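You operate a simulated robot arm through the tools that you are given. There is no shell and no other tool.

Carry out the task below with a simulated robot arm. There is one attempt and no reset: what you move stays moved.

## Task
Set the four engine hatch adjusters so each play reads 3 mm.
Fine: each adjuster ends on a click.

Only the result counts: the job must be done as asked and must still hold three seconds after the hand-in. Knocking over, shifting, dropping, spilling or breaking anything else fails it.

## Robot
A 7-joint arm with a two-finger parallel gripper, fixed in place. Base frame: the origin is at the foot of the arm, x ahead of it, y to its left, z up. Readings come in mm, degrees, newtons and seconds.
Its first joint turns from -166.0 to 166.0 degrees. Payload 3.43 kg.
Tool frame: the origin (TCP) lies between the finger pads and is the grasp point; the fingertips stand 30 mm ahead of it; z points along the fingers, y is the line along which they close. Largest opening 94 mm; finger width 28, thickness 10; the body of the gripper, 50 by 96 mm, starts 55 mm behind the TCP.
Orientation is that of the tool frame in the base frame, as [roll, pitch, yaw] about the fixed x, y, z axes, in that order (R = Rz(yaw) Ry(pitch) Rx(roll)). With the fingers straight down and closing along the base's y, the tool's x points along the base's -x, its y along +y and its z along -z.

## Interface
- The arm moves only by the tool arm_command. Its argument "targets" is a list of rows, each a list of 3 entries, a list of its own where there are three numbers: the shift along the base's x, y, z in mm, then the turn, a rotation vector about the base's x, y, z in rad, then the finger opening in mm, from 0 to 94. In form: [[[dx, dy, dz], [rx, ry, rz], claw], ...]. A call has 1 to 20 rows; each row shifts and turns the commanded pose from where the row before left it. Each row takes 0.2 s and may step no farther than 50 mm and 8.6 degrees from the row before; otherwise, or with a gripper value out of range, the whole call is refused. A pose out of reach is approached as far as the arm can. The call stops where the force on the tool passes 50 N (or 10 N more than at its start, if that is more) or the arm is blocked; 0.2 s more then pass. Each finger travels about 45 mm/s and halts on what it meets, pressing with about 43 N; the grip force reading is that of the motor and also rises with nothing between the fingers. The clock runs only during rows and for 0.2 s after the last one: add rows that do not move to give the fingers time. The reply holds the time, the measured pose of the TCP, the force on the tool along the base axes, the opening and the grip force, in the units named above and with some noise, with the torque about the TCP (base axes, N m) and any sound that the robot's microphone picked up.
- Cameras (640 x 400 px; columns grow to the right, rows downward): "scene" is fixed at [43, -650.3, 1160.6]; the picture's right is [0.86, -0.51, 0.00], its down [-0.23, -0.39, -0.89] and it looks along [0.46, 0.76, -0.46] (base axes); focal length 332 px, centre (320, 200). "wrist" rides on the gripper at [76, 14, -103] in the tool frame; the picture's right is [-0.18, 0.98, 0.00], its down [-0.75, -0.14, -0.64] and it looks along [-0.63, -0.12, 0.77] (tool axes); focal length 243 px, centre (320, 200). There is no depth. A picture from a camera that has moved, and an enlarged one, comes with that camera's place and axes in the base frame and with its lens. The place of the scene camera against the robot may be out by one fixed shift of up to 12 mm in any direction.
- get_image(camera): a new picture of that camera. The clock stands still meanwhile.
- inspect(camera, box): a new picture of the part [left, top, right, bottom] of that camera's present view, enlarged. The clock stands still meanwhile.
- close_job(): hands the job in; it is judged then, once.

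Places have to be worked out from the pictures, the camera data and where the tool is seen. Open the gripper and draw the arm clear of the work before you hand the job in, unless the task says otherwise.

The tools are called after "Request:" as name(argument=value, ...) on one line, values as JSON. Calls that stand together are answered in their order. arm_command: Moves the arm, as the interface text tells. Its arguments: {"type":"object","properties":{"targets":{"type":"array","items":{"type":"array"}}},"required":["targets"]} The other tools are called the same way: get_image (camera) takes a picture; inspect (camera, box) takes an enlarged picture of a part of a camera's view; close_job () hands the job in.

At the start:

```text
time: 0.0
tcp_pos: [569.6, 387.4, 724.6]
orientation: [180.0, -0.1, -179.9]
wrist_force: [-0.1, 0.1, 0.3]
moment: [-0.05, 0.01, -0.01]
gripper_width: 93.9
gripper_force: 0.1
```

scene: 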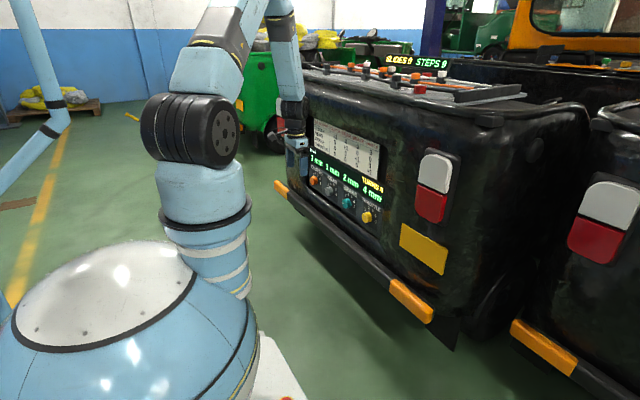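
wrist: 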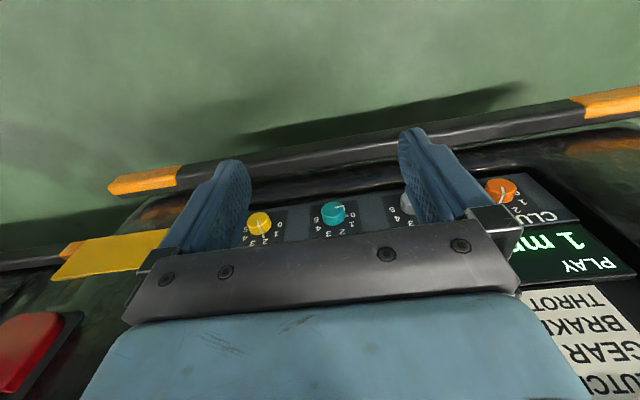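

I'll begin by enlarging the panel in the scene view to read the displays, table and knobs.

Request:
inspect(camera="scene", box=[290, 110, 400, 230])

Request:
inspect(camera="scene", box=[300, 110, 390, 180])

Request:
inspect(camera="scene", box=[360, 40, 460, 90])

Request:
inspect(camera="wrist", box=[220, 160, 640, 400])

```text
3.33 times, centred on (345, 170) of scene
camera zoom: at [43.0, -650.3, 1160.6], right [0.86, -0.51, 0.0], down [-0.23, -0.39, -0.89], along [0.46, 0.76, -0.46], focal length 1106 px, centre (237, 300)
```

zoom: 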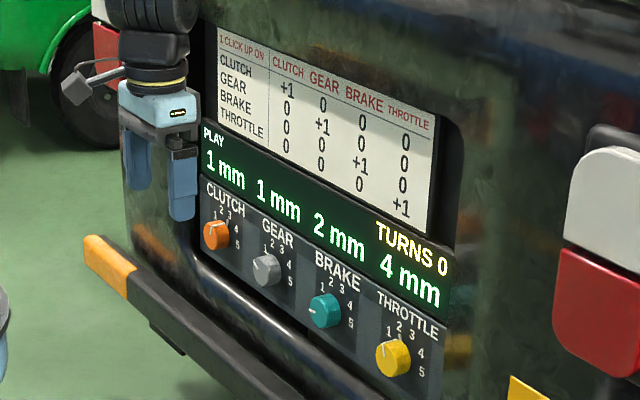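

```text
5.71 times, centred on (345, 145) of scene
camera zoom: at [43.0, -650.3, 1160.6], right [0.86, -0.51, 0.0], down [-0.23, -0.39, -0.89], along [0.46, 0.76, -0.46], focal length 1897 px, centre (177, 514)
```

zoom: 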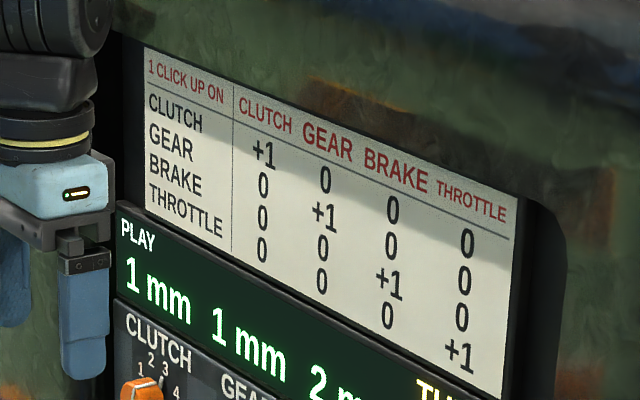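

```text
6.40 times, centred on (410, 65) of scene
camera zoom: at [43.0, -650.3, 1160.6], right [0.86, -0.51, 0.0], down [-0.23, -0.39, -0.89], along [0.46, 0.76, -0.46], focal length 2124 px, centre (-256, 1064)
```

zoom: 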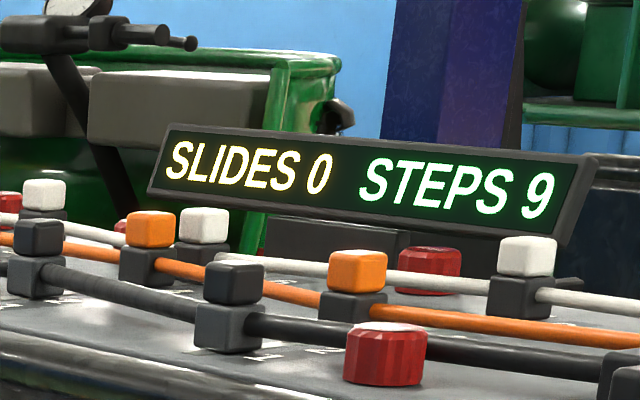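

```text
1.52 times, centred on (430, 280) of wrist
camera zoom: at [493.1, 401.1, 826.4], right [0.18, 0.98, 0.0], down [0.75, -0.14, 0.64], along [0.63, -0.12, -0.77], focal length 370 px, centre (152, 78)
```

zoom: 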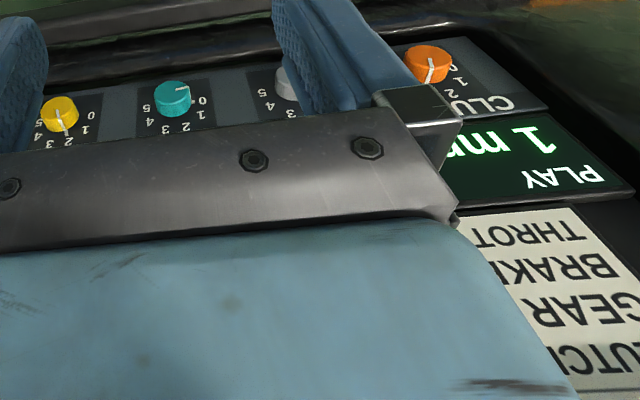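

The panel faces the arm (−x) at x≈800, with the knobs at z≈500 and y≈650 (clutch), 510, 370 and 228 (throttle). Each click should raise or lower only its own play. I'll turn the tool to point forward (+x) well clear of the panel.

Request:
arm_command(targets=[[[-5, 0, -5], [0, -0.1428, 0], 94], [[-5, 0, -5], [0, -0.1428, 0], 94], [[-5, 0, -5], [0, -0.1428, 0], 94], [[-5, 0, -5], [0, -0.1428, 0], 94], [[-5, 0, -5], [0, -0.1428, 0], 94], [[-5, 0, -5], [0, -0.1428, 0], 94], [[-5, 0, -5], [0, -0.1428, 0], 94], [[-5, 0, -5], [0, -0.1428, 0], 94], [[-5, 0, -5], [0, -0.1428, 0], 94], [[-5, 0, -5], [0, -0.1428, 0], 94], [[-5, 0, -5], [0, -0.1428, 0], 94], [[0, 0, 0], [0, 0, 0], 94]])

```text
time: 2.6
tcp_pos: [513.7, 387.5, 671.6]
orientation: [-3.0, 90.0, -2.9]
wrist_force: [0.4, -0.3, 1.4]
moment: [0.0, -0.01, -0.02]
gripper_width: 93.8
gripper_force: 0.0
```

The tool now points at the panel, so I'll look from here.

Request:
get_image(camera="wrist")

Request:
get_image(camera="scene")

```text
taken
camera wrist: at [411.9, 401.2, 593.5], right [0.0, 0.98, 0.18], down [-0.64, -0.14, 0.75], along [0.77, -0.12, 0.63], focal length 243 px, centre (320, 200)
```

wrist: 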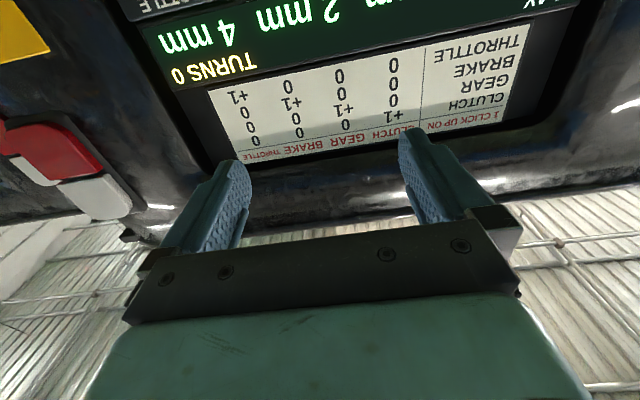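

```text
taken
```

scene: 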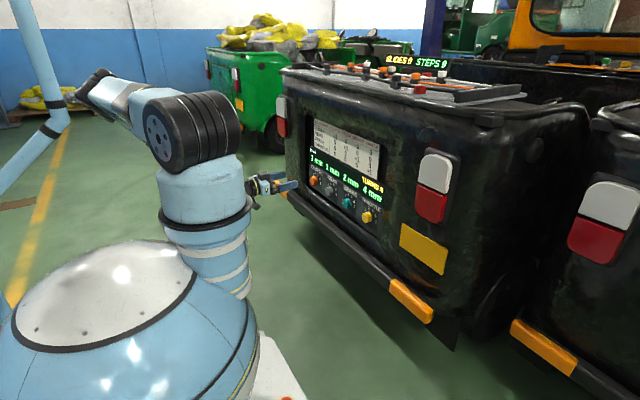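

The panel table reads as an identity, with plays of 1, 1, 2 and 4. I'll lower to the knob height and view the knobs head-on.

Request:
arm_command(targets=[[[0, 10, -45], [0, 0, 0], 94], [[0, 10, -45], [0, 0, 0], 94], [[0, 10, -45], [0, 0, 0], 94], [[0, 10, -36], [0, 0, 0], 94], [[0, 10, 0], [0, 0, 0], 94], [[0, 0, 0], [0, 0, 0], 94]])

Request:
get_image(camera="wrist")

Request:
inspect(camera="scene", box=[290, 130, 400, 230])

```text
time: 4.0
tcp_pos: [513.9, 436.9, 499.6]
orientation: [-165.8, 89.9, -165.7]
wrist_force: [0.0, 0.1, -0.1]
moment: [-0.01, 0.01, -0.01]
gripper_width: 94.0
gripper_force: 0.0
```

```text
taken
camera wrist: at [411.0, 450.8, 422.3], right [0.0, 0.98, 0.18], down [-0.64, -0.14, 0.75], along [0.77, -0.12, 0.63], focal length 243 px, centre (320, 200)
```

wrist: 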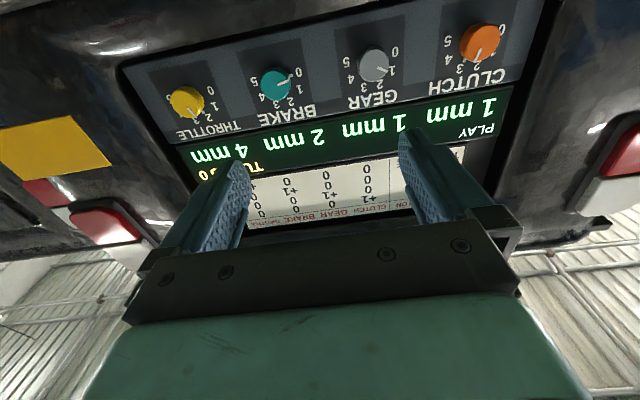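

```text
4.00 times, centred on (345, 180) of scene
camera zoom: at [43.0, -650.3, 1160.6], right [0.86, -0.51, 0.0], down [-0.23, -0.39, -0.89], along [0.46, 0.76, -0.46], focal length 1328 px, centre (220, 280)
```

zoom: 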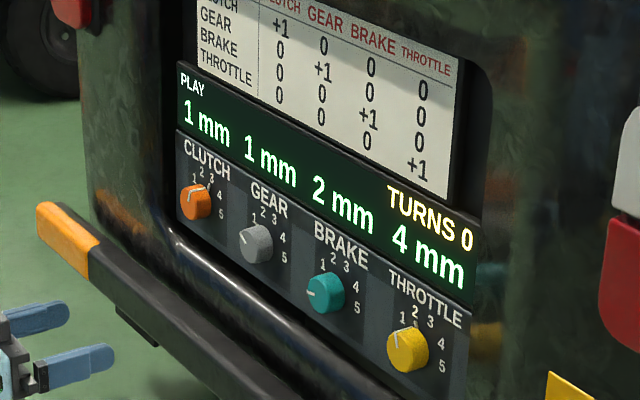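

Request:
inspect(camera="wrist", box=[340, 10, 530, 130])

Request:
inspect(camera="wrist", box=[150, 40, 340, 160])

```text
3.33 times, centred on (435, 70) of wrist
camera zoom: at [411.0, 450.8, 422.3], right [0.0, 0.98, 0.18], down [-0.64, -0.14, 0.75], along [0.77, -0.12, 0.63], focal length 809 px, centre (-63, 633)
```

zoom: 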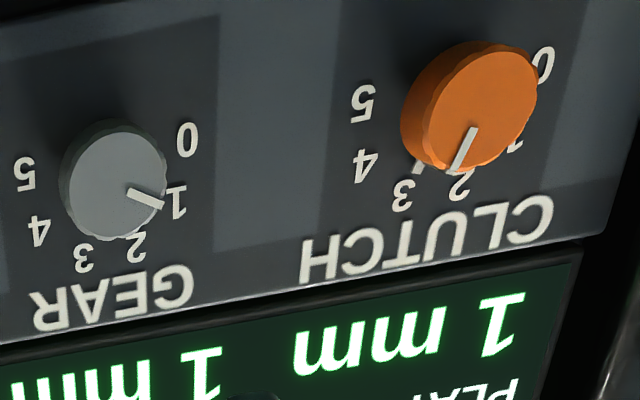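

```text
3.33 times, centred on (245, 100) of wrist
camera zoom: at [411.0, 450.8, 422.3], right [0.0, 0.98, 0.18], down [-0.64, -0.14, 0.75], along [0.77, -0.12, 0.63], focal length 809 px, centre (570, 533)
```

zoom: 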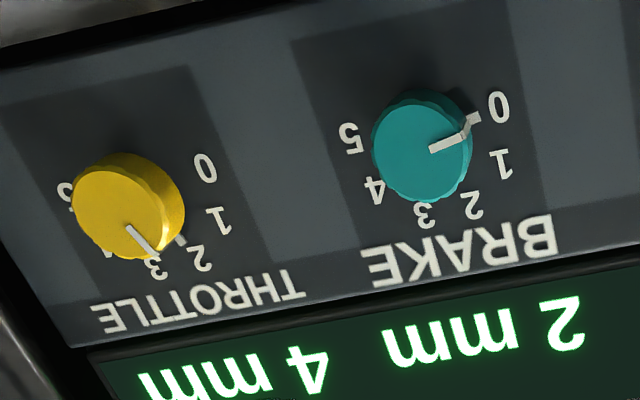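

The dials read clutch 3, gear 1, brake 0 and throttle 2, with about 40° per click and "up" being clockwise (+x rotation). Plays need changes of +2, +2, +1 and −1. I'll start with the brake knob, near (788, 367, 507), and stop short of it first.

Request:
arm_command(targets=[[[40, -35, 4], [0, 0, 0], 94], [[40, -35, 3.4], [0, 0, 0], 94], [[40, 0, 0], [0, 0, 0], 94], [[40, 0, 0], [0, 0, 0], 94], [[40, 0, 0], [0, 0, 0], 94], [[26, 0, 0], [0, 0, 0], 94], [[0, 0, 0], [0, 0, 0], 94]])

Request:
get_image(camera="wrist")

Request:
inspect(camera="scene", box=[290, 130, 400, 230])

```text
refused: row 1 steps farther than a row can; nothing moved
```

```text
taken
camera wrist: at [411.0, 450.8, 422.3], right [0.0, 0.98, 0.18], down [-0.64, -0.14, 0.75], along [0.77, -0.12, 0.63], focal length 243 px, centre (320, 200)
```

wrist: 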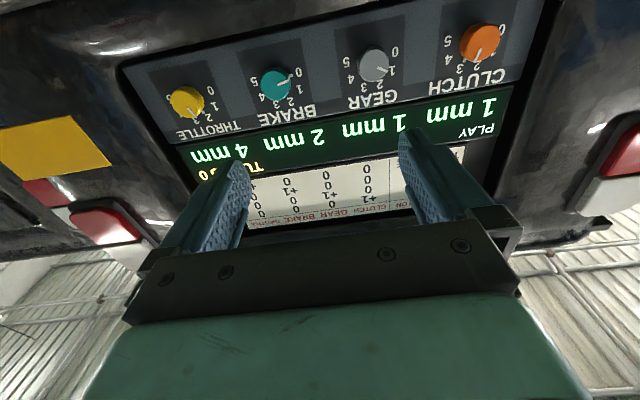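

```text
4.00 times, centred on (345, 180) of scene
camera zoom: at [43.0, -650.3, 1160.6], right [0.86, -0.51, 0.0], down [-0.23, -0.39, -0.89], along [0.46, 0.76, -0.46], focal length 1328 px, centre (220, 280)
```

zoom: 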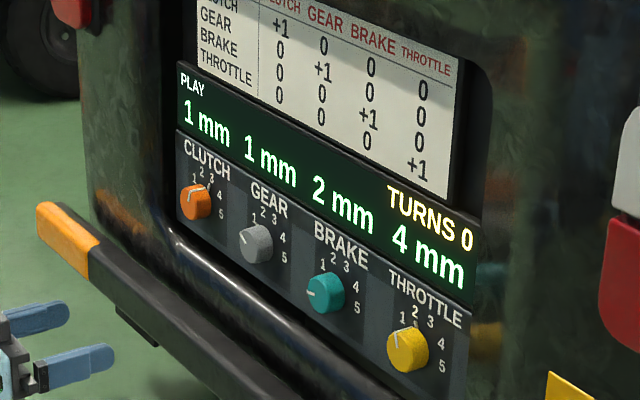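

The first row's combined step was over 50 mm, so I'll split the move into smaller rows.

Request:
arm_command(targets=[[[0, -35, 4], [0, 0, 0], 94], [[0, -35, 3.4], [0, 0, 0], 94], [[40, 0, 0], [0, 0, 0], 94], [[40, 0, 0], [0, 0, 0], 94], [[40, 0, 0], [0, 0, 0], 94], [[40, 0, 0], [0, 0, 0], 94], [[40, 0, 0], [0, 0, 0], 94], [[26, 0, 0], [0, 0, 0], 94], [[0, 0, 0], [0, 0, 0], 94]])

Request:
get_image(camera="wrist")

Request:
inspect(camera="scene", box=[290, 130, 400, 230])

```text
time: 6.0
tcp_pos: [741.3, 368.8, 510.0]
orientation: [-178.7, 89.9, -178.8]
wrist_force: [0.8, -0.3, -0.2]
moment: [-0.01, -0.02, 0.03]
gripper_width: 93.8
gripper_force: 0.0
```

```text
taken
camera wrist: at [638.5, 381.4, 431.7], right [0.0, 0.98, 0.18], down [-0.64, -0.14, 0.75], along [0.77, -0.12, 0.63], focal length 243 px, centre (320, 200)
```

wrist: 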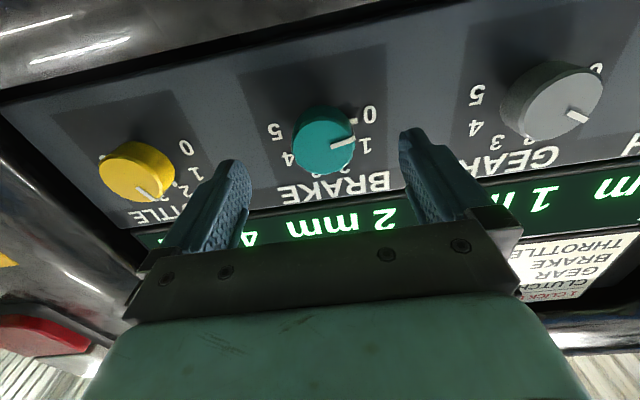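

```text
4.00 times, centred on (345, 180) of scene
camera zoom: at [43.0, -650.3, 1160.6], right [0.86, -0.51, 0.0], down [-0.23, -0.39, -0.89], along [0.46, 0.76, -0.46], focal length 1328 px, centre (220, 280)
```

zoom: 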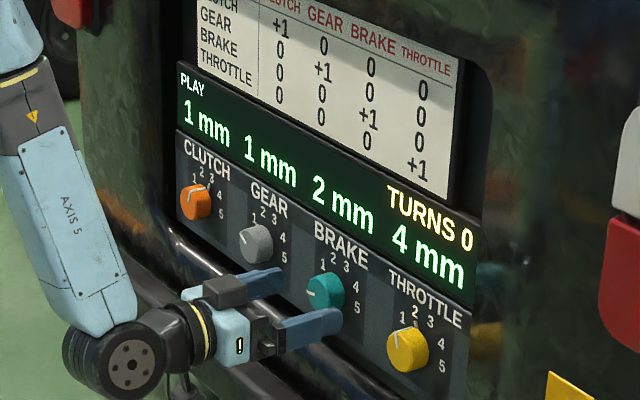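

Fingers straddle the brake knob. I'll zoom in to refine the knob's position and the panel's depth.

Request:
inspect(camera="wrist", box=[240, 70, 400, 210])

```text
2.86 times, centred on (320, 140) of wrist
camera zoom: at [638.5, 381.4, 431.7], right [0.0, 0.98, 0.18], down [-0.64, -0.14, 0.75], along [0.77, -0.12, 0.63], focal length 693 px, centre (320, 371)
```

zoom: 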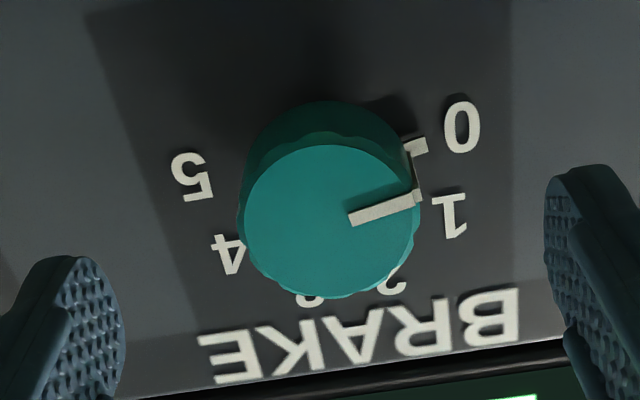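

The knob face is at x≈785, the panel at x≈812, the axis at about (y 369, z 507), and the diameter about 40 mm. I'll advance so the tips stop about 6 mm before the panel, then close on the knob.

Request:
arm_command(targets=[[[12, 1, 0], [0, 0, 0], 94], [[12, 0, 0], [0, 0, 0], 94], [[9, 0, 0], [0, 0, 0], 94], [[0, 0, 0], [0, 0, 0], 94], [[0, 0, 0], [0, 0, 0], 30], [[0, 0, 0], [0, 0, 0], 30], [[0, 0, 0], [0, 0, 0], 30], [[0, 0, 0], [0, 0, 0], 30], [[0, 0, 0], [0, 0, 0], 30]])

Request:
get_image(camera="wrist")

```text
time: 8.0
tcp_pos: [774.1, 369.4, 508.3]
orientation: [129.3, 89.9, 129.5]
wrist_force: [4.9, 20.5, -2.4]
moment: [-0.04, 0.58, 0.22]
gripper_width: 41.2
gripper_force: 44.9
```

```text
taken
camera wrist: at [670.8, 383.3, 430.1], right [0.0, 0.98, 0.19], down [-0.64, -0.14, 0.75], along [0.77, -0.12, 0.63], focal length 243 px, centre (320, 200)
```

wrist: 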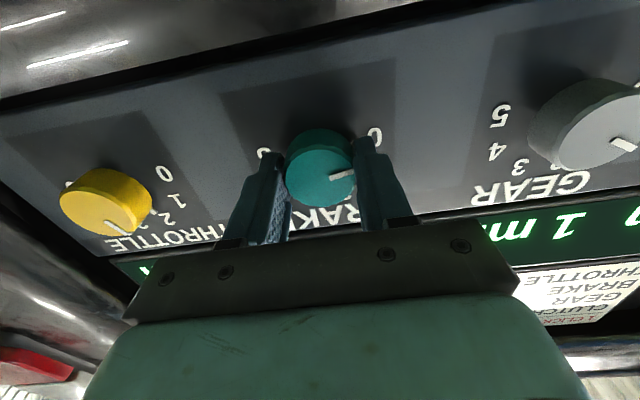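

Gripped at 41 mm. The +20 N side force says the knob axis is a little further in +y, so I'll nudge the hand that way to relieve it.

Request:
arm_command(targets=[[[0, 1, 0], [0, 0, 0], 30], [[0, 0, 0], [0, 0, 0], 30]])

```text
time: 8.6
tcp_pos: [773.5, 369.1, 508.9]
orientation: [145.5, 90.0, 145.4]
wrist_force: [4.8, 21.1, 0.8]
moment: [0.02, 0.37, 0.4]
gripper_width: 41.1
gripper_force: 44.5
```

Request:
arm_command(targets=[[[0, 1.5, 0], [0, 0, 0], 30], [[0, 0, 0], [0, 0, 0], 30]])

```text
time: 9.2
tcp_pos: [774.6, 370.6, 508.3]
orientation: [53.4, 90.0, 53.3]
wrist_force: [0.2, 8.1, 7.6]
moment: [0.1, -0.47, 0.16]
gripper_width: 41.2
gripper_force: 44.7
```

The side force has dropped to 8 N, so the brake axis is at about y=371. Now I'll turn the knob clockwise about 40° (one click up).

Request:
arm_command(targets=[[[0, 0.3, 0], [0.1, 0, 0], 30], [[0, 0, 0], [0.12, 0, 0], 30], [[0, 0, 0], [0.12, 0, 0], 30], [[0, 0, 0], [0.12, 0, 0], 30], [[0, 0, 0], [0.12, 0, 0], 30], [[0, 0, 0], [0.12, 0, 0], 30], [[0, 0, 0], [0, 0, 0], 30]])

Request:
inspect(camera="scene", box=[290, 130, 400, 230])

Request:
get_image(camera="wrist")

```text
time: 10.8
tcp_pos: [773.1, 369.9, 508.1]
orientation: [90.1, 49.8, 90.0]
wrist_force: [1.1, -14.2, 16.3]
moment: [0.04, -0.7, -0.57]
gripper_width: 41.0
gripper_force: 45.4
```

```text
4.00 times, centred on (345, 180) of scene
camera zoom: at [43.0, -650.3, 1160.6], right [0.86, -0.51, 0.0], down [-0.23, -0.39, -0.89], along [0.46, 0.76, -0.46], focal length 1328 px, centre (220, 280)
```

zoom: 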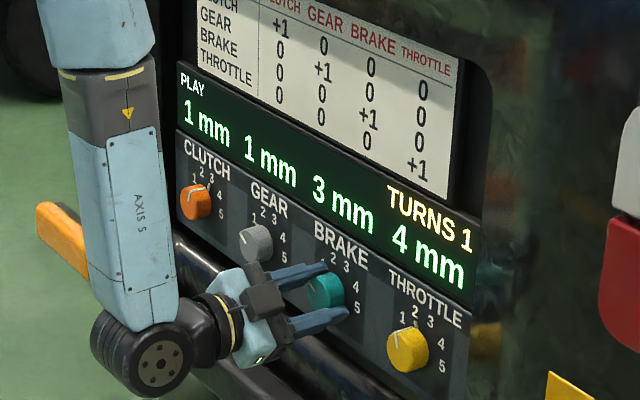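

```text
taken
camera wrist: at [670.9, 429.8, 456.9], right [0.0, 0.63, 0.78], down [-0.64, -0.59, 0.48], along [0.77, -0.5, 0.41], focal length 243 px, centre (320, 200)
```

wrist: 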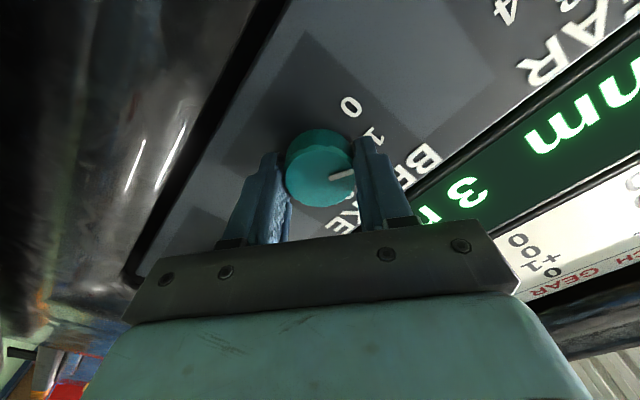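

Brake reads 3 mm, turns 1, other plays unchanged. I'll release, back off and check the pointer.

Request:
arm_command(targets=[[[0, 0, 0], [0, 0, 0], 90], [[0, 0, 0], [0, 0, 0], 90], [[0, 0, 0], [0, 0, 0], 90], [[0, 0, 0], [0, 0, 0], 90], [[-30, 0, 0], [0, 0, 0], 94], [[-20, 0, 0], [0, 0, 0], 94], [[0, 0, 0], [0, 0, 0], 94]])

Request:
inspect(camera="scene", box=[290, 130, 400, 230])

Request:
get_image(camera="wrist")

Request:
inspect(camera="wrist", box=[240, 70, 400, 210])

```text
time: 12.4
tcp_pos: [722.7, 371.3, 506.0]
orientation: [90.1, 49.9, 90.1]
wrist_force: [0.4, 0.4, 1.0]
moment: [0.02, 0.0, 0.01]
gripper_width: 94.0
gripper_force: 0.0
```

```text
4.00 times, centred on (345, 180) of scene
camera zoom: at [43.0, -650.3, 1160.6], right [0.86, -0.51, 0.0], down [-0.23, -0.39, -0.89], along [0.46, 0.76, -0.46], focal length 1328 px, centre (220, 280)
```

zoom: 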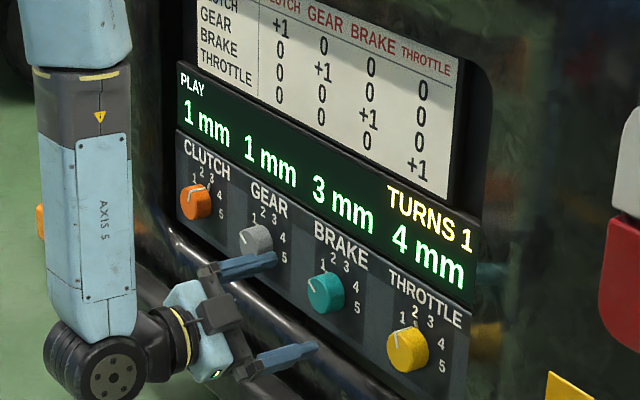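

```text
taken
camera wrist: at [619.8, 430.1, 455.9], right [0.0, 0.63, 0.77], down [-0.64, -0.59, 0.49], along [0.77, -0.5, 0.41], focal length 243 px, centre (320, 200)
```

wrist: 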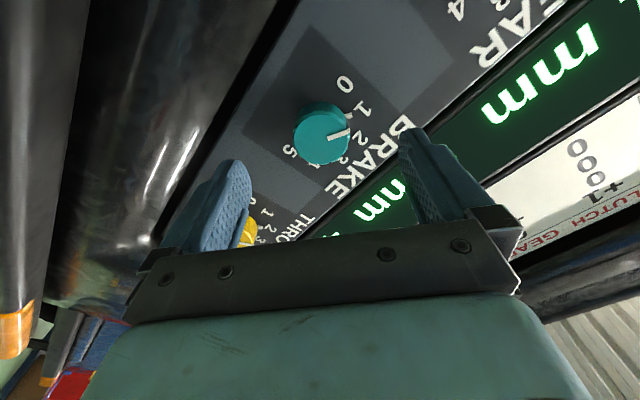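

```text
2.86 times, centred on (320, 140) of wrist
camera zoom: at [619.8, 430.1, 455.9], right [0.0, 0.63, 0.77], down [-0.64, -0.59, 0.49], along [0.77, -0.5, 0.41], focal length 693 px, centre (320, 371)
```

zoom: 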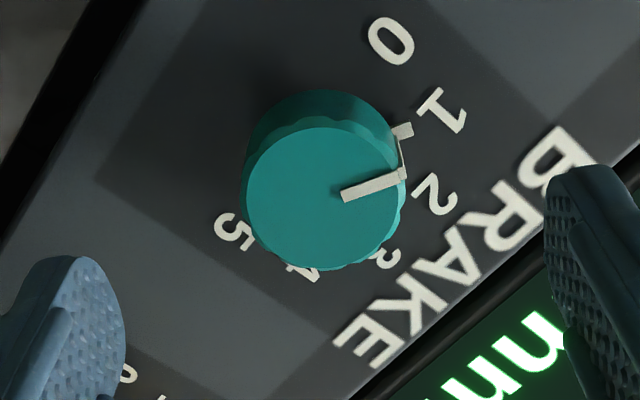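

Brake pointer is near 1, but no click sound was reported. To measure the angle exactly, I'll back off, undo the roll and pitch the tool so the camera sits on the knob axis.

Request:
arm_command(targets=[[[-30, 0, 0], [-0.14, 0, 0], 94], [[-30, 0, 0], [-0.14, 0, 0], 94], [[-30, -5, 0], [-0.14, 0, 0], 94], [[-30, -5, 0], [-0.14, 0, 0], 94], [[0, -5, -3], [-0.14, 0, 0], 94], [[0, 0, -4], [0, 0.136, 0], 94], [[0, 0, 0], [0, 0.136, 0], 94], [[0, 0, 0], [0, 0.136, 0], 94], [[0, 0, 0], [0, 0.136, 0], 94], [[0, 0, 0], [0, 0.136, 0], 94], [[0, 0, 0], [0, 0, 0], 94]])

Request:
get_image(camera="wrist")

Request:
inspect(camera="wrist", box=[300, 170, 396, 230])

```text
time: 14.8
tcp_pos: [603.6, 355.3, 501.5]
orientation: [180.0, 50.8, 180.0]
wrist_force: [-0.3, 0.1, -0.4]
moment: [0.02, 0.01, 0.01]
gripper_width: 94.0
gripper_force: 0.1
```

```text
taken
camera wrist: at [474.9, 369.4, 504.5], right [0.12, 0.98, 0.14], down [-0.02, -0.14, 0.99], along [0.99, -0.12, 0.01], focal length 243 px, centre (320, 200)
```

wrist: 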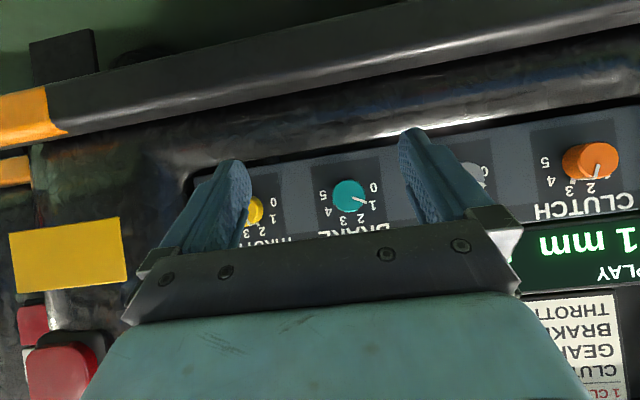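

```text
6.67 times, centred on (348, 200) of wrist
camera zoom: at [474.9, 369.4, 504.5], right [0.12, 0.98, 0.14], down [-0.02, -0.14, 0.99], along [0.99, -0.12, 0.01], focal length 1618 px, centre (133, 200)
```

zoom: 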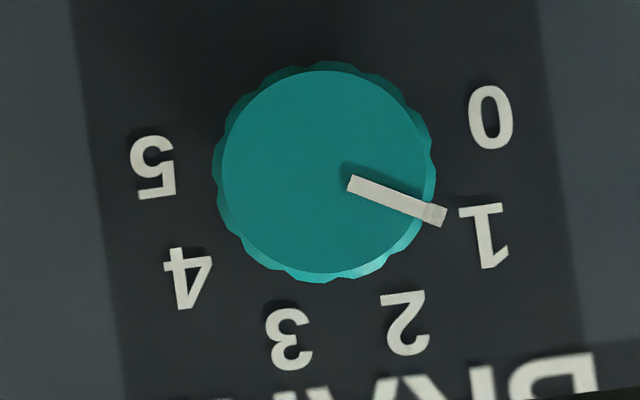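

Brake pointer appears about 3° short of "1", so the knobs may not snap fully. I'll look at the untouched gear knob the same way as a reference.

Request:
arm_command(targets=[[[0, 47, 0], [0, 0, 0], 94], [[0, 47, 0], [0, 0, 0], 94], [[0, 46, 2], [0, 0, 0], 94], [[0, 0, 0], [0, 0, 0], 94]])

Request:
inspect(camera="wrist", box=[300, 170, 396, 230])

Request:
inspect(camera="scene", box=[290, 130, 400, 230])

```text
time: 15.8
tcp_pos: [600.9, 496.0, 504.2]
orientation: [179.9, 51.0, -180.0]
wrist_force: [0.2, 0.2, -0.1]
moment: [-0.02, -0.03, 0.01]
gripper_width: 93.7
gripper_force: 0.0
```

```text
6.67 times, centred on (348, 200) of wrist
camera zoom: at [474.1, 510.5, 507.4], right [0.12, 0.98, 0.14], down [-0.02, -0.14, 0.99], along [0.99, -0.12, 0.01], focal length 1618 px, centre (133, 200)
```

zoom: 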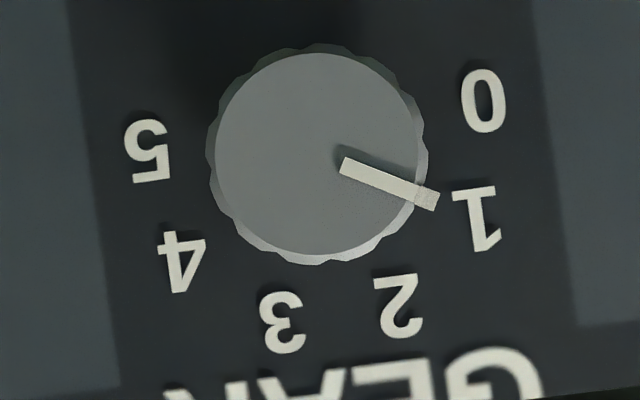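

```text
4.00 times, centred on (345, 180) of scene
camera zoom: at [43.0, -650.3, 1160.6], right [0.86, -0.51, 0.0], down [-0.23, -0.39, -0.89], along [0.46, 0.76, -0.46], focal length 1328 px, centre (220, 280)
```

zoom: 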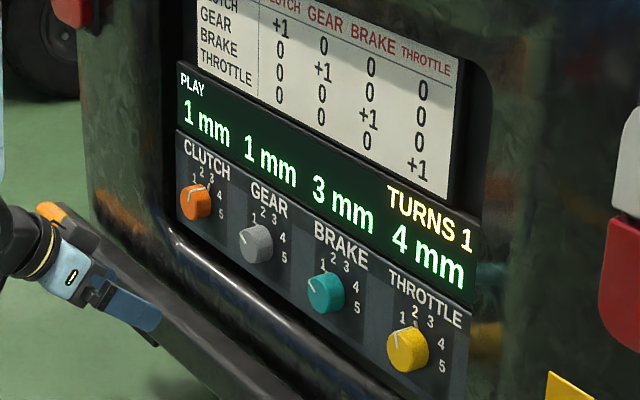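

The gear pointer (20.6°) lines up exactly with its label, so brake is about 2° short because of grip compliance; I'll correct it later. Next is gear: straighten, pre-roll −40°, approach to just short of the knob.

Request:
arm_command(targets=[[[20, 5, 2], [0, -0.136, 0], 94], [[20, 5, 2], [0, -0.136, 0], 94], [[20, 5.3, 1.5], [0, -0.136, 0], 94], [[20, 0, 0], [0, -0.136, 0], 94], [[20, 0, 0], [0, -0.136, 0], 94], [[10, 0, 0], [-0.14, 0, 0], 94], [[10, 0, 0], [-0.14, 0, 0], 94], [[10, 0, 0], [-0.14, 0, 0], 94], [[7, 0, 0], [-0.14, 0, 0], 94], [[0, 0, 0], [-0.14, 0, 0], 94], [[0, 0, 0], [0, 0, 0], 94]])

Request:
inspect(camera="wrist", box=[240, 70, 400, 210])

```text
time: 18.2
tcp_pos: [739.9, 512.3, 508.1]
orientation: [-90.1, 49.8, -90.1]
wrist_force: [-0.1, -0.5, 0.4]
moment: [-0.02, -0.01, -0.05]
gripper_width: 93.7
gripper_force: 0.0
```

```text
2.86 times, centred on (320, 140) of wrist
camera zoom: at [637.6, 472.8, 438.8], right [0.0, 0.87, -0.49], down [-0.64, 0.38, 0.67], along [0.77, 0.32, 0.56], focal length 693 px, centre (320, 371)
```

zoom: 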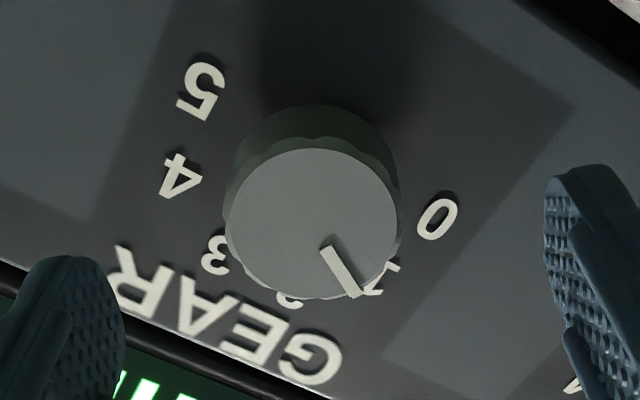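

In the tool frame the knob sits about 2 mm to the −y side and is centred in the other axis. I'll correct that, advance and grip.

Request:
arm_command(targets=[[[12, -1.5, 1.3], [0, 0, 0], 94], [[12, 0, 0], [0, 0, 0], 94], [[10, 0, 0], [0, 0, 0], 94], [[0, 0, 0], [0, 0, 0], 94], [[0, 0, 0], [0, 0, 0], 30], [[0, 0, 0], [0, 0, 0], 30], [[0, 0, 0], [0, 0, 0], 30], [[0, 0, 0], [0, 0, 0], 30], [[0, 0, 0], [0, 0, 0], 30]])

Request:
inspect(camera="wrist", box=[240, 70, 400, 210])

```text
time: 20.2
tcp_pos: [774.9, 510.4, 508.4]
orientation: [-90.1, 49.9, -90.1]
wrist_force: [3.3, 7.4, -5.1]
moment: [0.02, 0.27, 0.09]
gripper_width: 41.7
gripper_force: 44.7
```

```text
2.86 times, centred on (320, 140) of wrist
camera zoom: at [671.7, 471.6, 439.5], right [0.0, 0.87, -0.49], down [-0.64, 0.38, 0.67], along [0.77, 0.32, 0.56], focal length 693 px, centre (320, 371)
```

zoom: 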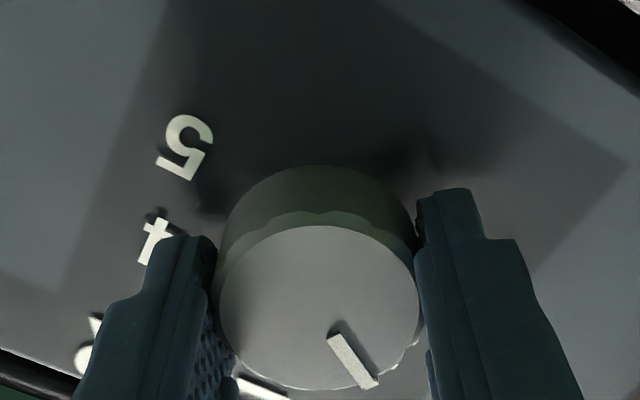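

Grip is well centred. I'll turn the first 40° in small steps and check.

Request:
arm_command(targets=[[[0, 0, 0], [0.1, 0, 0], 30], [[0, 0, 0], [0.1, 0, 0], 30], [[0, 0, 0], [0.1, 0, 0], 30], [[0, 0, 0], [0.1, 0, 0], 30], [[0, 0, 0], [0.1, 0, 0], 30], [[0, 0, 0], [0.1, 0, 0], 30], [[0, 0, 0], [0.1, 0, 0], 30], [[0, 0, 0], [0, 0, 0], 30]])

Request:
inspect(camera="scene", box=[290, 130, 400, 230])

Request:
inspect(camera="wrist", box=[240, 70, 400, 210])

```text
time: 22.0
tcp_pos: [774.0, 509.3, 509.9]
orientation: [124.1, 89.9, 124.0]
wrist_force: [6.4, 9.4, -2.0]
moment: [0.0, 1.0, 0.07]
gripper_width: 41.6
gripper_force: 45.5
```

```text
4.00 times, centred on (345, 180) of scene
camera zoom: at [43.0, -650.3, 1160.6], right [0.86, -0.51, 0.0], down [-0.23, -0.39, -0.89], along [0.46, 0.76, -0.46], focal length 1328 px, centre (220, 280)
```

zoom: 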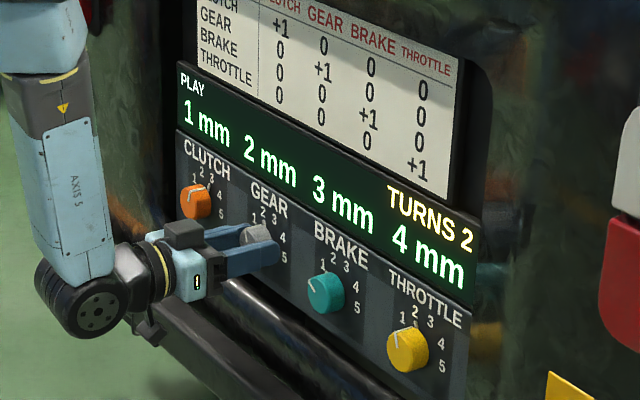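

```text
2.86 times, centred on (320, 140) of wrist
camera zoom: at [671.7, 523.7, 431.0], right [0.0, 0.98, 0.19], down [-0.64, -0.14, 0.75], along [0.77, -0.12, 0.63], focal length 693 px, centre (320, 371)
```

zoom: 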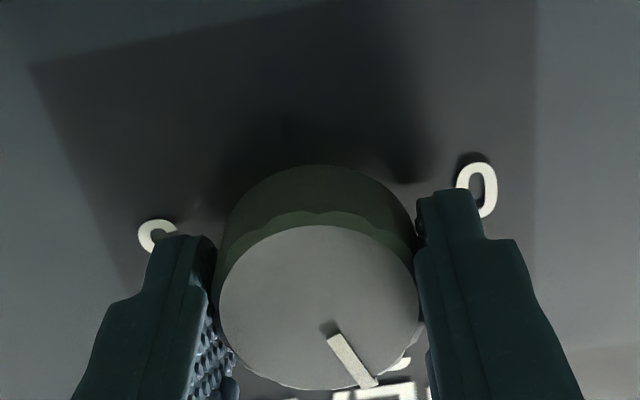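

Gear is at 2 mm and the pointer hasn't slipped relative to the fingers. I'll turn the second 40°.

Request:
arm_command(targets=[[[0, 0, 0], [0.1, 0, 0], 30], [[0, 0, 0], [0.1, 0, 0], 30], [[0, 0, 0], [0.1, 0, 0], 30], [[0, 0, 0], [0.1, 0, 0], 30], [[0, 0, 0], [0.1, 0, 0], 30], [[0, 0, 0], [0.1, 0, 0], 30], [[0, 0, 0], [0.1, 0, 0], 30], [[0, 0, 0], [0, 0, 0], 30]])

Request:
inspect(camera="scene", box=[290, 130, 400, 230])

Request:
inspect(camera="wrist", box=[240, 70, 400, 210])

```text
time: 23.8
tcp_pos: [774.4, 509.9, 508.8]
orientation: [90.1, 49.8, 90.1]
wrist_force: [12.1, 3.9, -4.2]
moment: [-0.01, 0.32, 0.22]
gripper_width: 41.5
gripper_force: 44.7
```

```text
4.00 times, centred on (345, 180) of scene
camera zoom: at [43.0, -650.3, 1160.6], right [0.86, -0.51, 0.0], down [-0.23, -0.39, -0.89], along [0.46, 0.76, -0.46], focal length 1328 px, centre (220, 280)
```

zoom: 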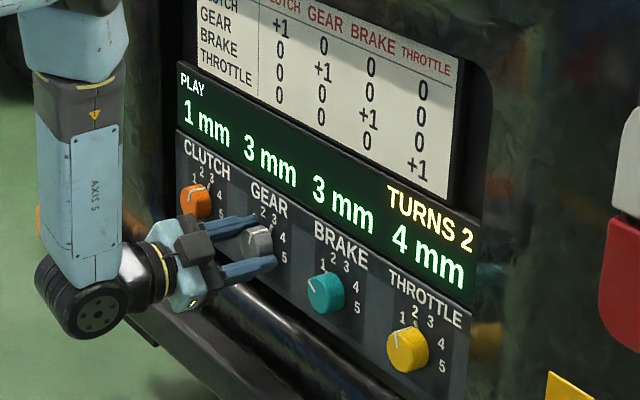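

```text
2.86 times, centred on (320, 140) of wrist
camera zoom: at [671.7, 568.9, 458.0], right [0.0, 0.63, 0.77], down [-0.64, -0.59, 0.49], along [0.77, -0.5, 0.41], focal length 693 px, centre (320, 371)
```

zoom: 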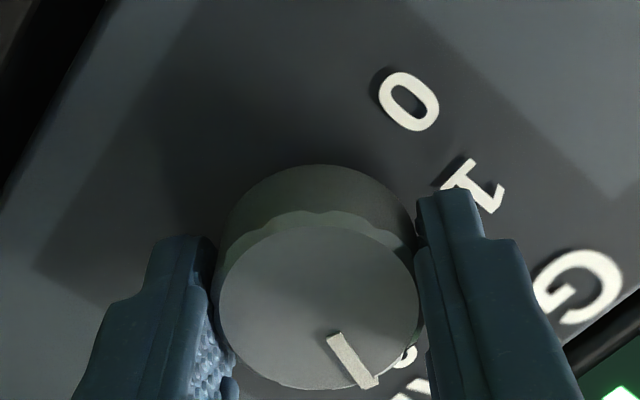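

Gear reads 3 mm. I'll release, back off, and view it head-on to check its angle.

Request:
arm_command(targets=[[[0, 0, 0], [0, 0, 0], 90], [[0, 0, 0], [0, 0, 0], 90], [[0, 0, 0], [0, 0, 0], 90], [[0, 0, 0], [0, 0, 0], 90], [[-40, 0, 0], [0, 0, 0], 94], [[-30, 0, 0], [-0.14, 0, 0], 94], [[-30, 0, 0], [-0.14, 0, 0], 94], [[-30, -5, 0], [-0.14, 0, 0], 94], [[-30, -5, 0], [-0.14, 0, 0], 94], [[-10, -5, -3], [-0.14, 0, 0], 94], [[0, 0, -3], [0, 0.136, 0], 94], [[0, 0, 0], [0, 0.136, 0], 94], [[0, 0, 0], [0, 0.136, 0], 94], [[0, 0, 0], [0, 0.136, 0], 94], [[0, 0, 0], [0, 0.136, 0], 94], [[0, 0, 0], [0, 0, 0], 94]])

Request:
inspect(camera="wrist", box=[300, 170, 396, 230])

```text
time: 27.2
tcp_pos: [602.7, 495.5, 504.4]
orientation: [180.0, 50.8, 179.8]
wrist_force: [-0.9, 0.4, -0.3]
moment: [-0.01, -0.04, 0.03]
gripper_width: 94.4
gripper_force: 0.0
```

```text
6.67 times, centred on (348, 200) of wrist
camera zoom: at [476.4, 508.9, 507.2], right [0.12, 0.98, 0.14], down [-0.02, -0.14, 0.99], along [0.99, -0.12, 0.01], focal length 1618 px, centre (133, 200)
```

zoom: 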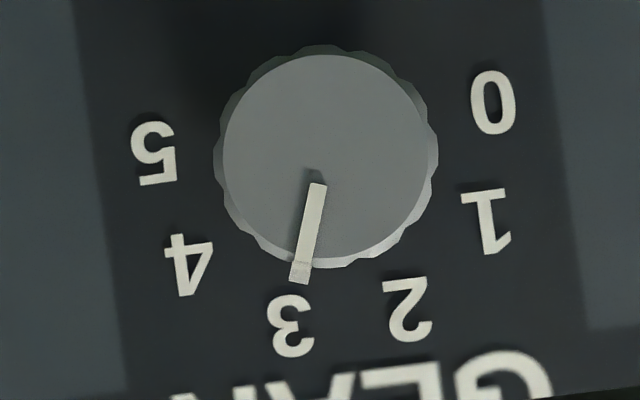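

Gear's pointer is at 100.3° against 100.6° expected, so it's on the click. I'll move on to the clutch view.

Request:
arm_command(targets=[[[0, 47, 0], [0, 0, 0], 94], [[0, 47, 0], [0, 0, 0], 94], [[0, 47, 0], [0, 0, 0], 94], [[0, 0, 0], [0, 0, 0], 94]])

Request:
inspect(camera="wrist", box=[300, 170, 396, 230])

```text
time: 28.2
tcp_pos: [604.3, 634.4, 503.6]
orientation: [-179.9, 51.1, -180.0]
wrist_force: [0.5, 0.4, -1.3]
moment: [0.03, -0.01, 0.0]
gripper_width: 93.9
gripper_force: 0.1
```

```text
6.67 times, centred on (348, 200) of wrist
camera zoom: at [476.5, 648.3, 507.2], right [0.12, 0.98, 0.14], down [-0.02, -0.14, 0.99], along [0.99, -0.12, 0.01], focal length 1618 px, centre (133, 200)
```

zoom: 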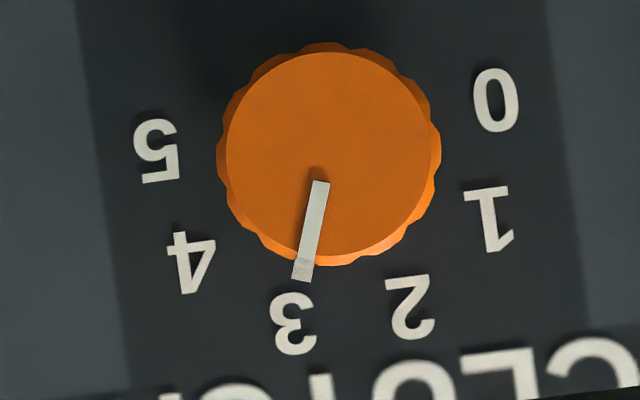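

Clutch pointer is on 3 (turning to 5 needs +80°). I'll straighten, pre-roll −40° and approach the clutch knob.

Request:
arm_command(targets=[[[20, 5, 2], [0, -0.136, 0], 94], [[20, 5, 2], [0, -0.136, 0], 94], [[20, 5.5, 2], [0, -0.136, 0], 94], [[20, 0, 0], [0, -0.136, 0], 94], [[20, 0, 0], [0, -0.136, 0], 94], [[10, 0, 0], [-0.14, 0, 0], 94], [[10, 0, 0], [-0.14, 0, 0], 94], [[10, 0, 0], [-0.14, 0, 0], 94], [[6, 0, 0], [-0.14, 0, 0], 94], [[0, 0, 0], [-0.14, 0, 0], 94], [[0, 0, 0], [0, 0, 0], 94], [[0, 0, 0], [0, 0, 0], 94]])

Request:
inspect(camera="wrist", box=[240, 70, 400, 210])

Request:
get_image(camera="scene")

```text
time: 30.8
tcp_pos: [739.6, 651.4, 509.3]
orientation: [-90.1, 50.0, -90.1]
wrist_force: [-0.3, -0.2, 1.1]
moment: [0.0, -0.01, -0.03]
gripper_width: 94.1
gripper_force: 0.2
```

```text
2.86 times, centred on (320, 140) of wrist
camera zoom: at [637.0, 612.9, 440.1], right [0.0, 0.87, -0.49], down [-0.64, 0.38, 0.67], along [0.77, 0.32, 0.56], focal length 693 px, centre (320, 371)
```

zoom: 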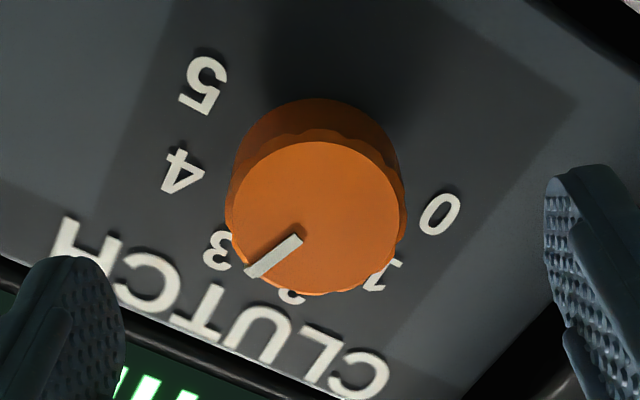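

```text
taken
```

scene: 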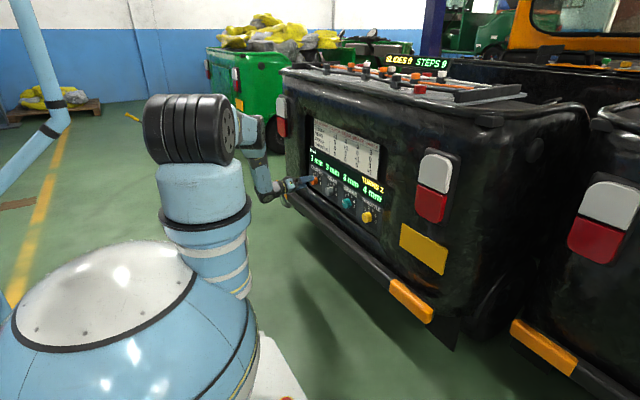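

Small offset: the knob is about 1.7 mm to the −y side. I'll correct, advance and grip.

Request:
arm_command(targets=[[[12, -1.7, -0.3], [0, 0, 0], 94], [[12, 0, 0], [0, 0, 0], 94], [[10, 0, 0], [0, 0, 0], 94], [[0, 0, 0], [0, 0, 0], 94], [[0, 0, 0], [0, 0, 0], 30], [[0, 0, 0], [0, 0, 0], 30], [[0, 0, 0], [0, 0, 0], 30], [[0, 0, 0], [0, 0, 0], 30], [[0, 0, 0], [0, 0, 0], 30]])

Request:
inspect(camera="wrist", box=[240, 70, 400, 210])

```text
time: 32.8
tcp_pos: [774.5, 651.6, 507.4]
orientation: [-90.2, 49.8, -90.1]
wrist_force: [4.2, 8.9, -6.4]
moment: [-0.01, 0.23, 0.3]
gripper_width: 41.4
gripper_force: 44.7
```

```text
2.86 times, centred on (320, 140) of wrist
camera zoom: at [671.8, 611.1, 438.9], right [0.0, 0.87, -0.49], down [-0.64, 0.38, 0.67], along [0.77, 0.32, 0.56], focal length 693 px, centre (320, 371)
```

zoom: 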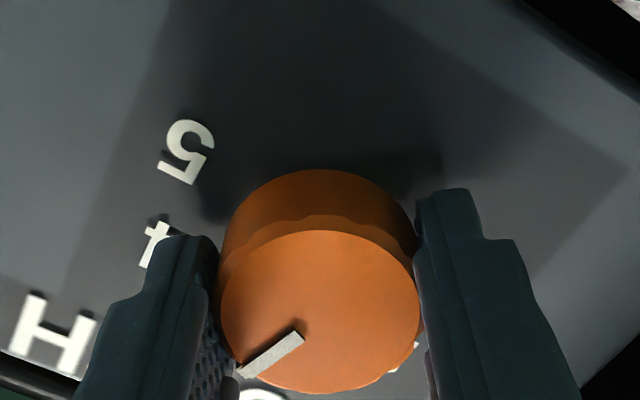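

Well gripped. I'll turn the clutch clockwise by the first 40° and check.

Request:
arm_command(targets=[[[0, 0, 0], [0.1, 0, 0], 30], [[0, 0, 0], [0.1, 0, 0], 30], [[0, 0, 0], [0.1, 0, 0], 30], [[0, 0, 0], [0.1, 0, 0], 30], [[0, 0, 0], [0.1, 0, 0], 30], [[0, 0, 0], [0.1, 0, 0], 30], [[0, 0, 0], [0.098, 0, 0], 30], [[0, 0, 0], [0, 0, 0], 30]])

Request:
inspect(camera="scene", box=[290, 130, 400, 230])

Request:
inspect(camera="wrist", box=[240, 70, 400, 210])

```text
time: 34.6
tcp_pos: [775.1, 650.8, 508.2]
orientation: [-175.1, 89.8, -175.1]
wrist_force: [6.0, 3.1, -8.7]
moment: [-0.01, 0.93, -0.07]
gripper_width: 41.2
gripper_force: 45.0
```

```text
4.00 times, centred on (345, 180) of scene
camera zoom: at [43.0, -650.3, 1160.6], right [0.86, -0.51, 0.0], down [-0.23, -0.39, -0.89], along [0.46, 0.76, -0.46], focal length 1328 px, centre (220, 280)
```

zoom: 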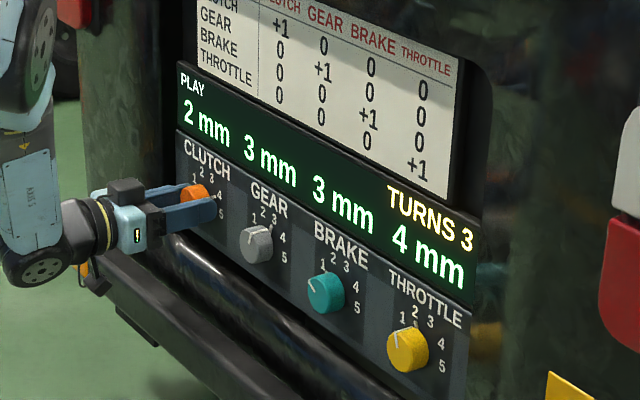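

```text
2.86 times, centred on (320, 140) of wrist
camera zoom: at [671.7, 663.6, 430.3], right [0.0, 0.98, 0.18], down [-0.64, -0.14, 0.76], along [0.77, -0.12, 0.63], focal length 693 px, centre (320, 371)
```

zoom: 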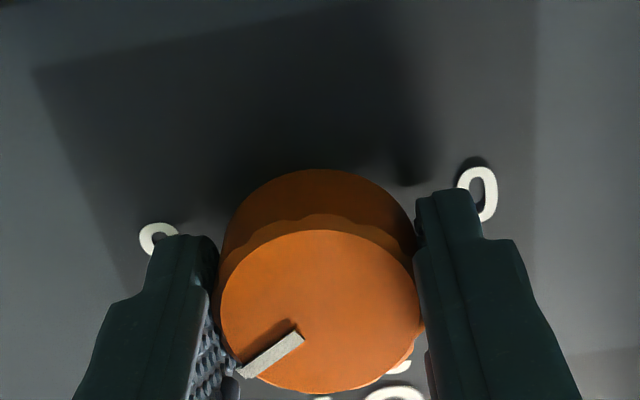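

Clutch reads 2 mm with no slip. I'll turn the second 40°.

Request:
arm_command(targets=[[[0, 0, 0], [0.1, 0, 0], 30], [[0, 0, 0], [0.1, 0, 0], 30], [[0, 0, 0], [0.1, 0, 0], 30], [[0, 0, 0], [0.1, 0, 0], 30], [[0, 0, 0], [0.1, 0, 0], 30], [[0, 0, 0], [0.1, 0, 0], 30], [[0, 0, 0], [0.1, 0, 0], 30], [[0, 0, 0], [0, 0, 0], 30]])

Request:
inspect(camera="scene", box=[290, 130, 400, 230])

Request:
inspect(camera="wrist", box=[240, 70, 400, 210])

```text
time: 36.4
tcp_pos: [774.2, 650.2, 507.7]
orientation: [90.2, 49.8, 90.1]
wrist_force: [-3.5, -1.4, -8.4]
moment: [0.0, 0.06, 0.16]
gripper_width: 41.1
gripper_force: 45.2
```

```text
4.00 times, centred on (345, 180) of scene
camera zoom: at [43.0, -650.3, 1160.6], right [0.86, -0.51, 0.0], down [-0.23, -0.39, -0.89], along [0.46, 0.76, -0.46], focal length 1328 px, centre (220, 280)
```

zoom: 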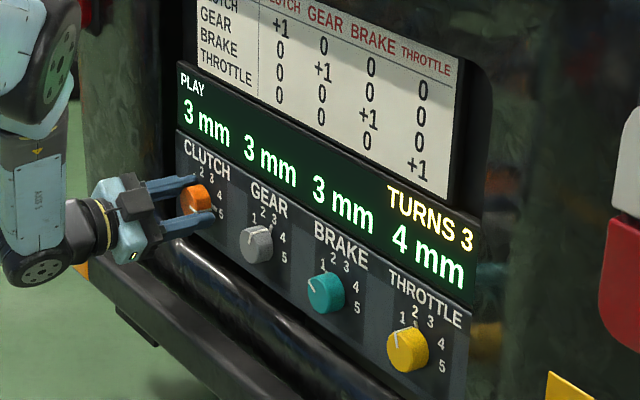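

```text
2.86 times, centred on (320, 140) of wrist
camera zoom: at [671.7, 709.3, 457.3], right [0.0, 0.63, 0.77], down [-0.64, -0.59, 0.49], along [0.77, -0.5, 0.41], focal length 693 px, centre (320, 371)
```

zoom: 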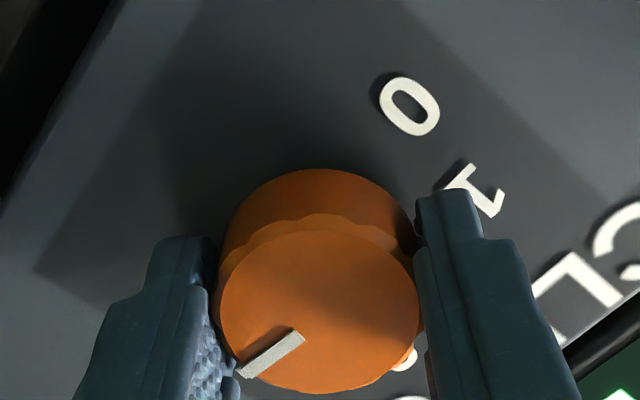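

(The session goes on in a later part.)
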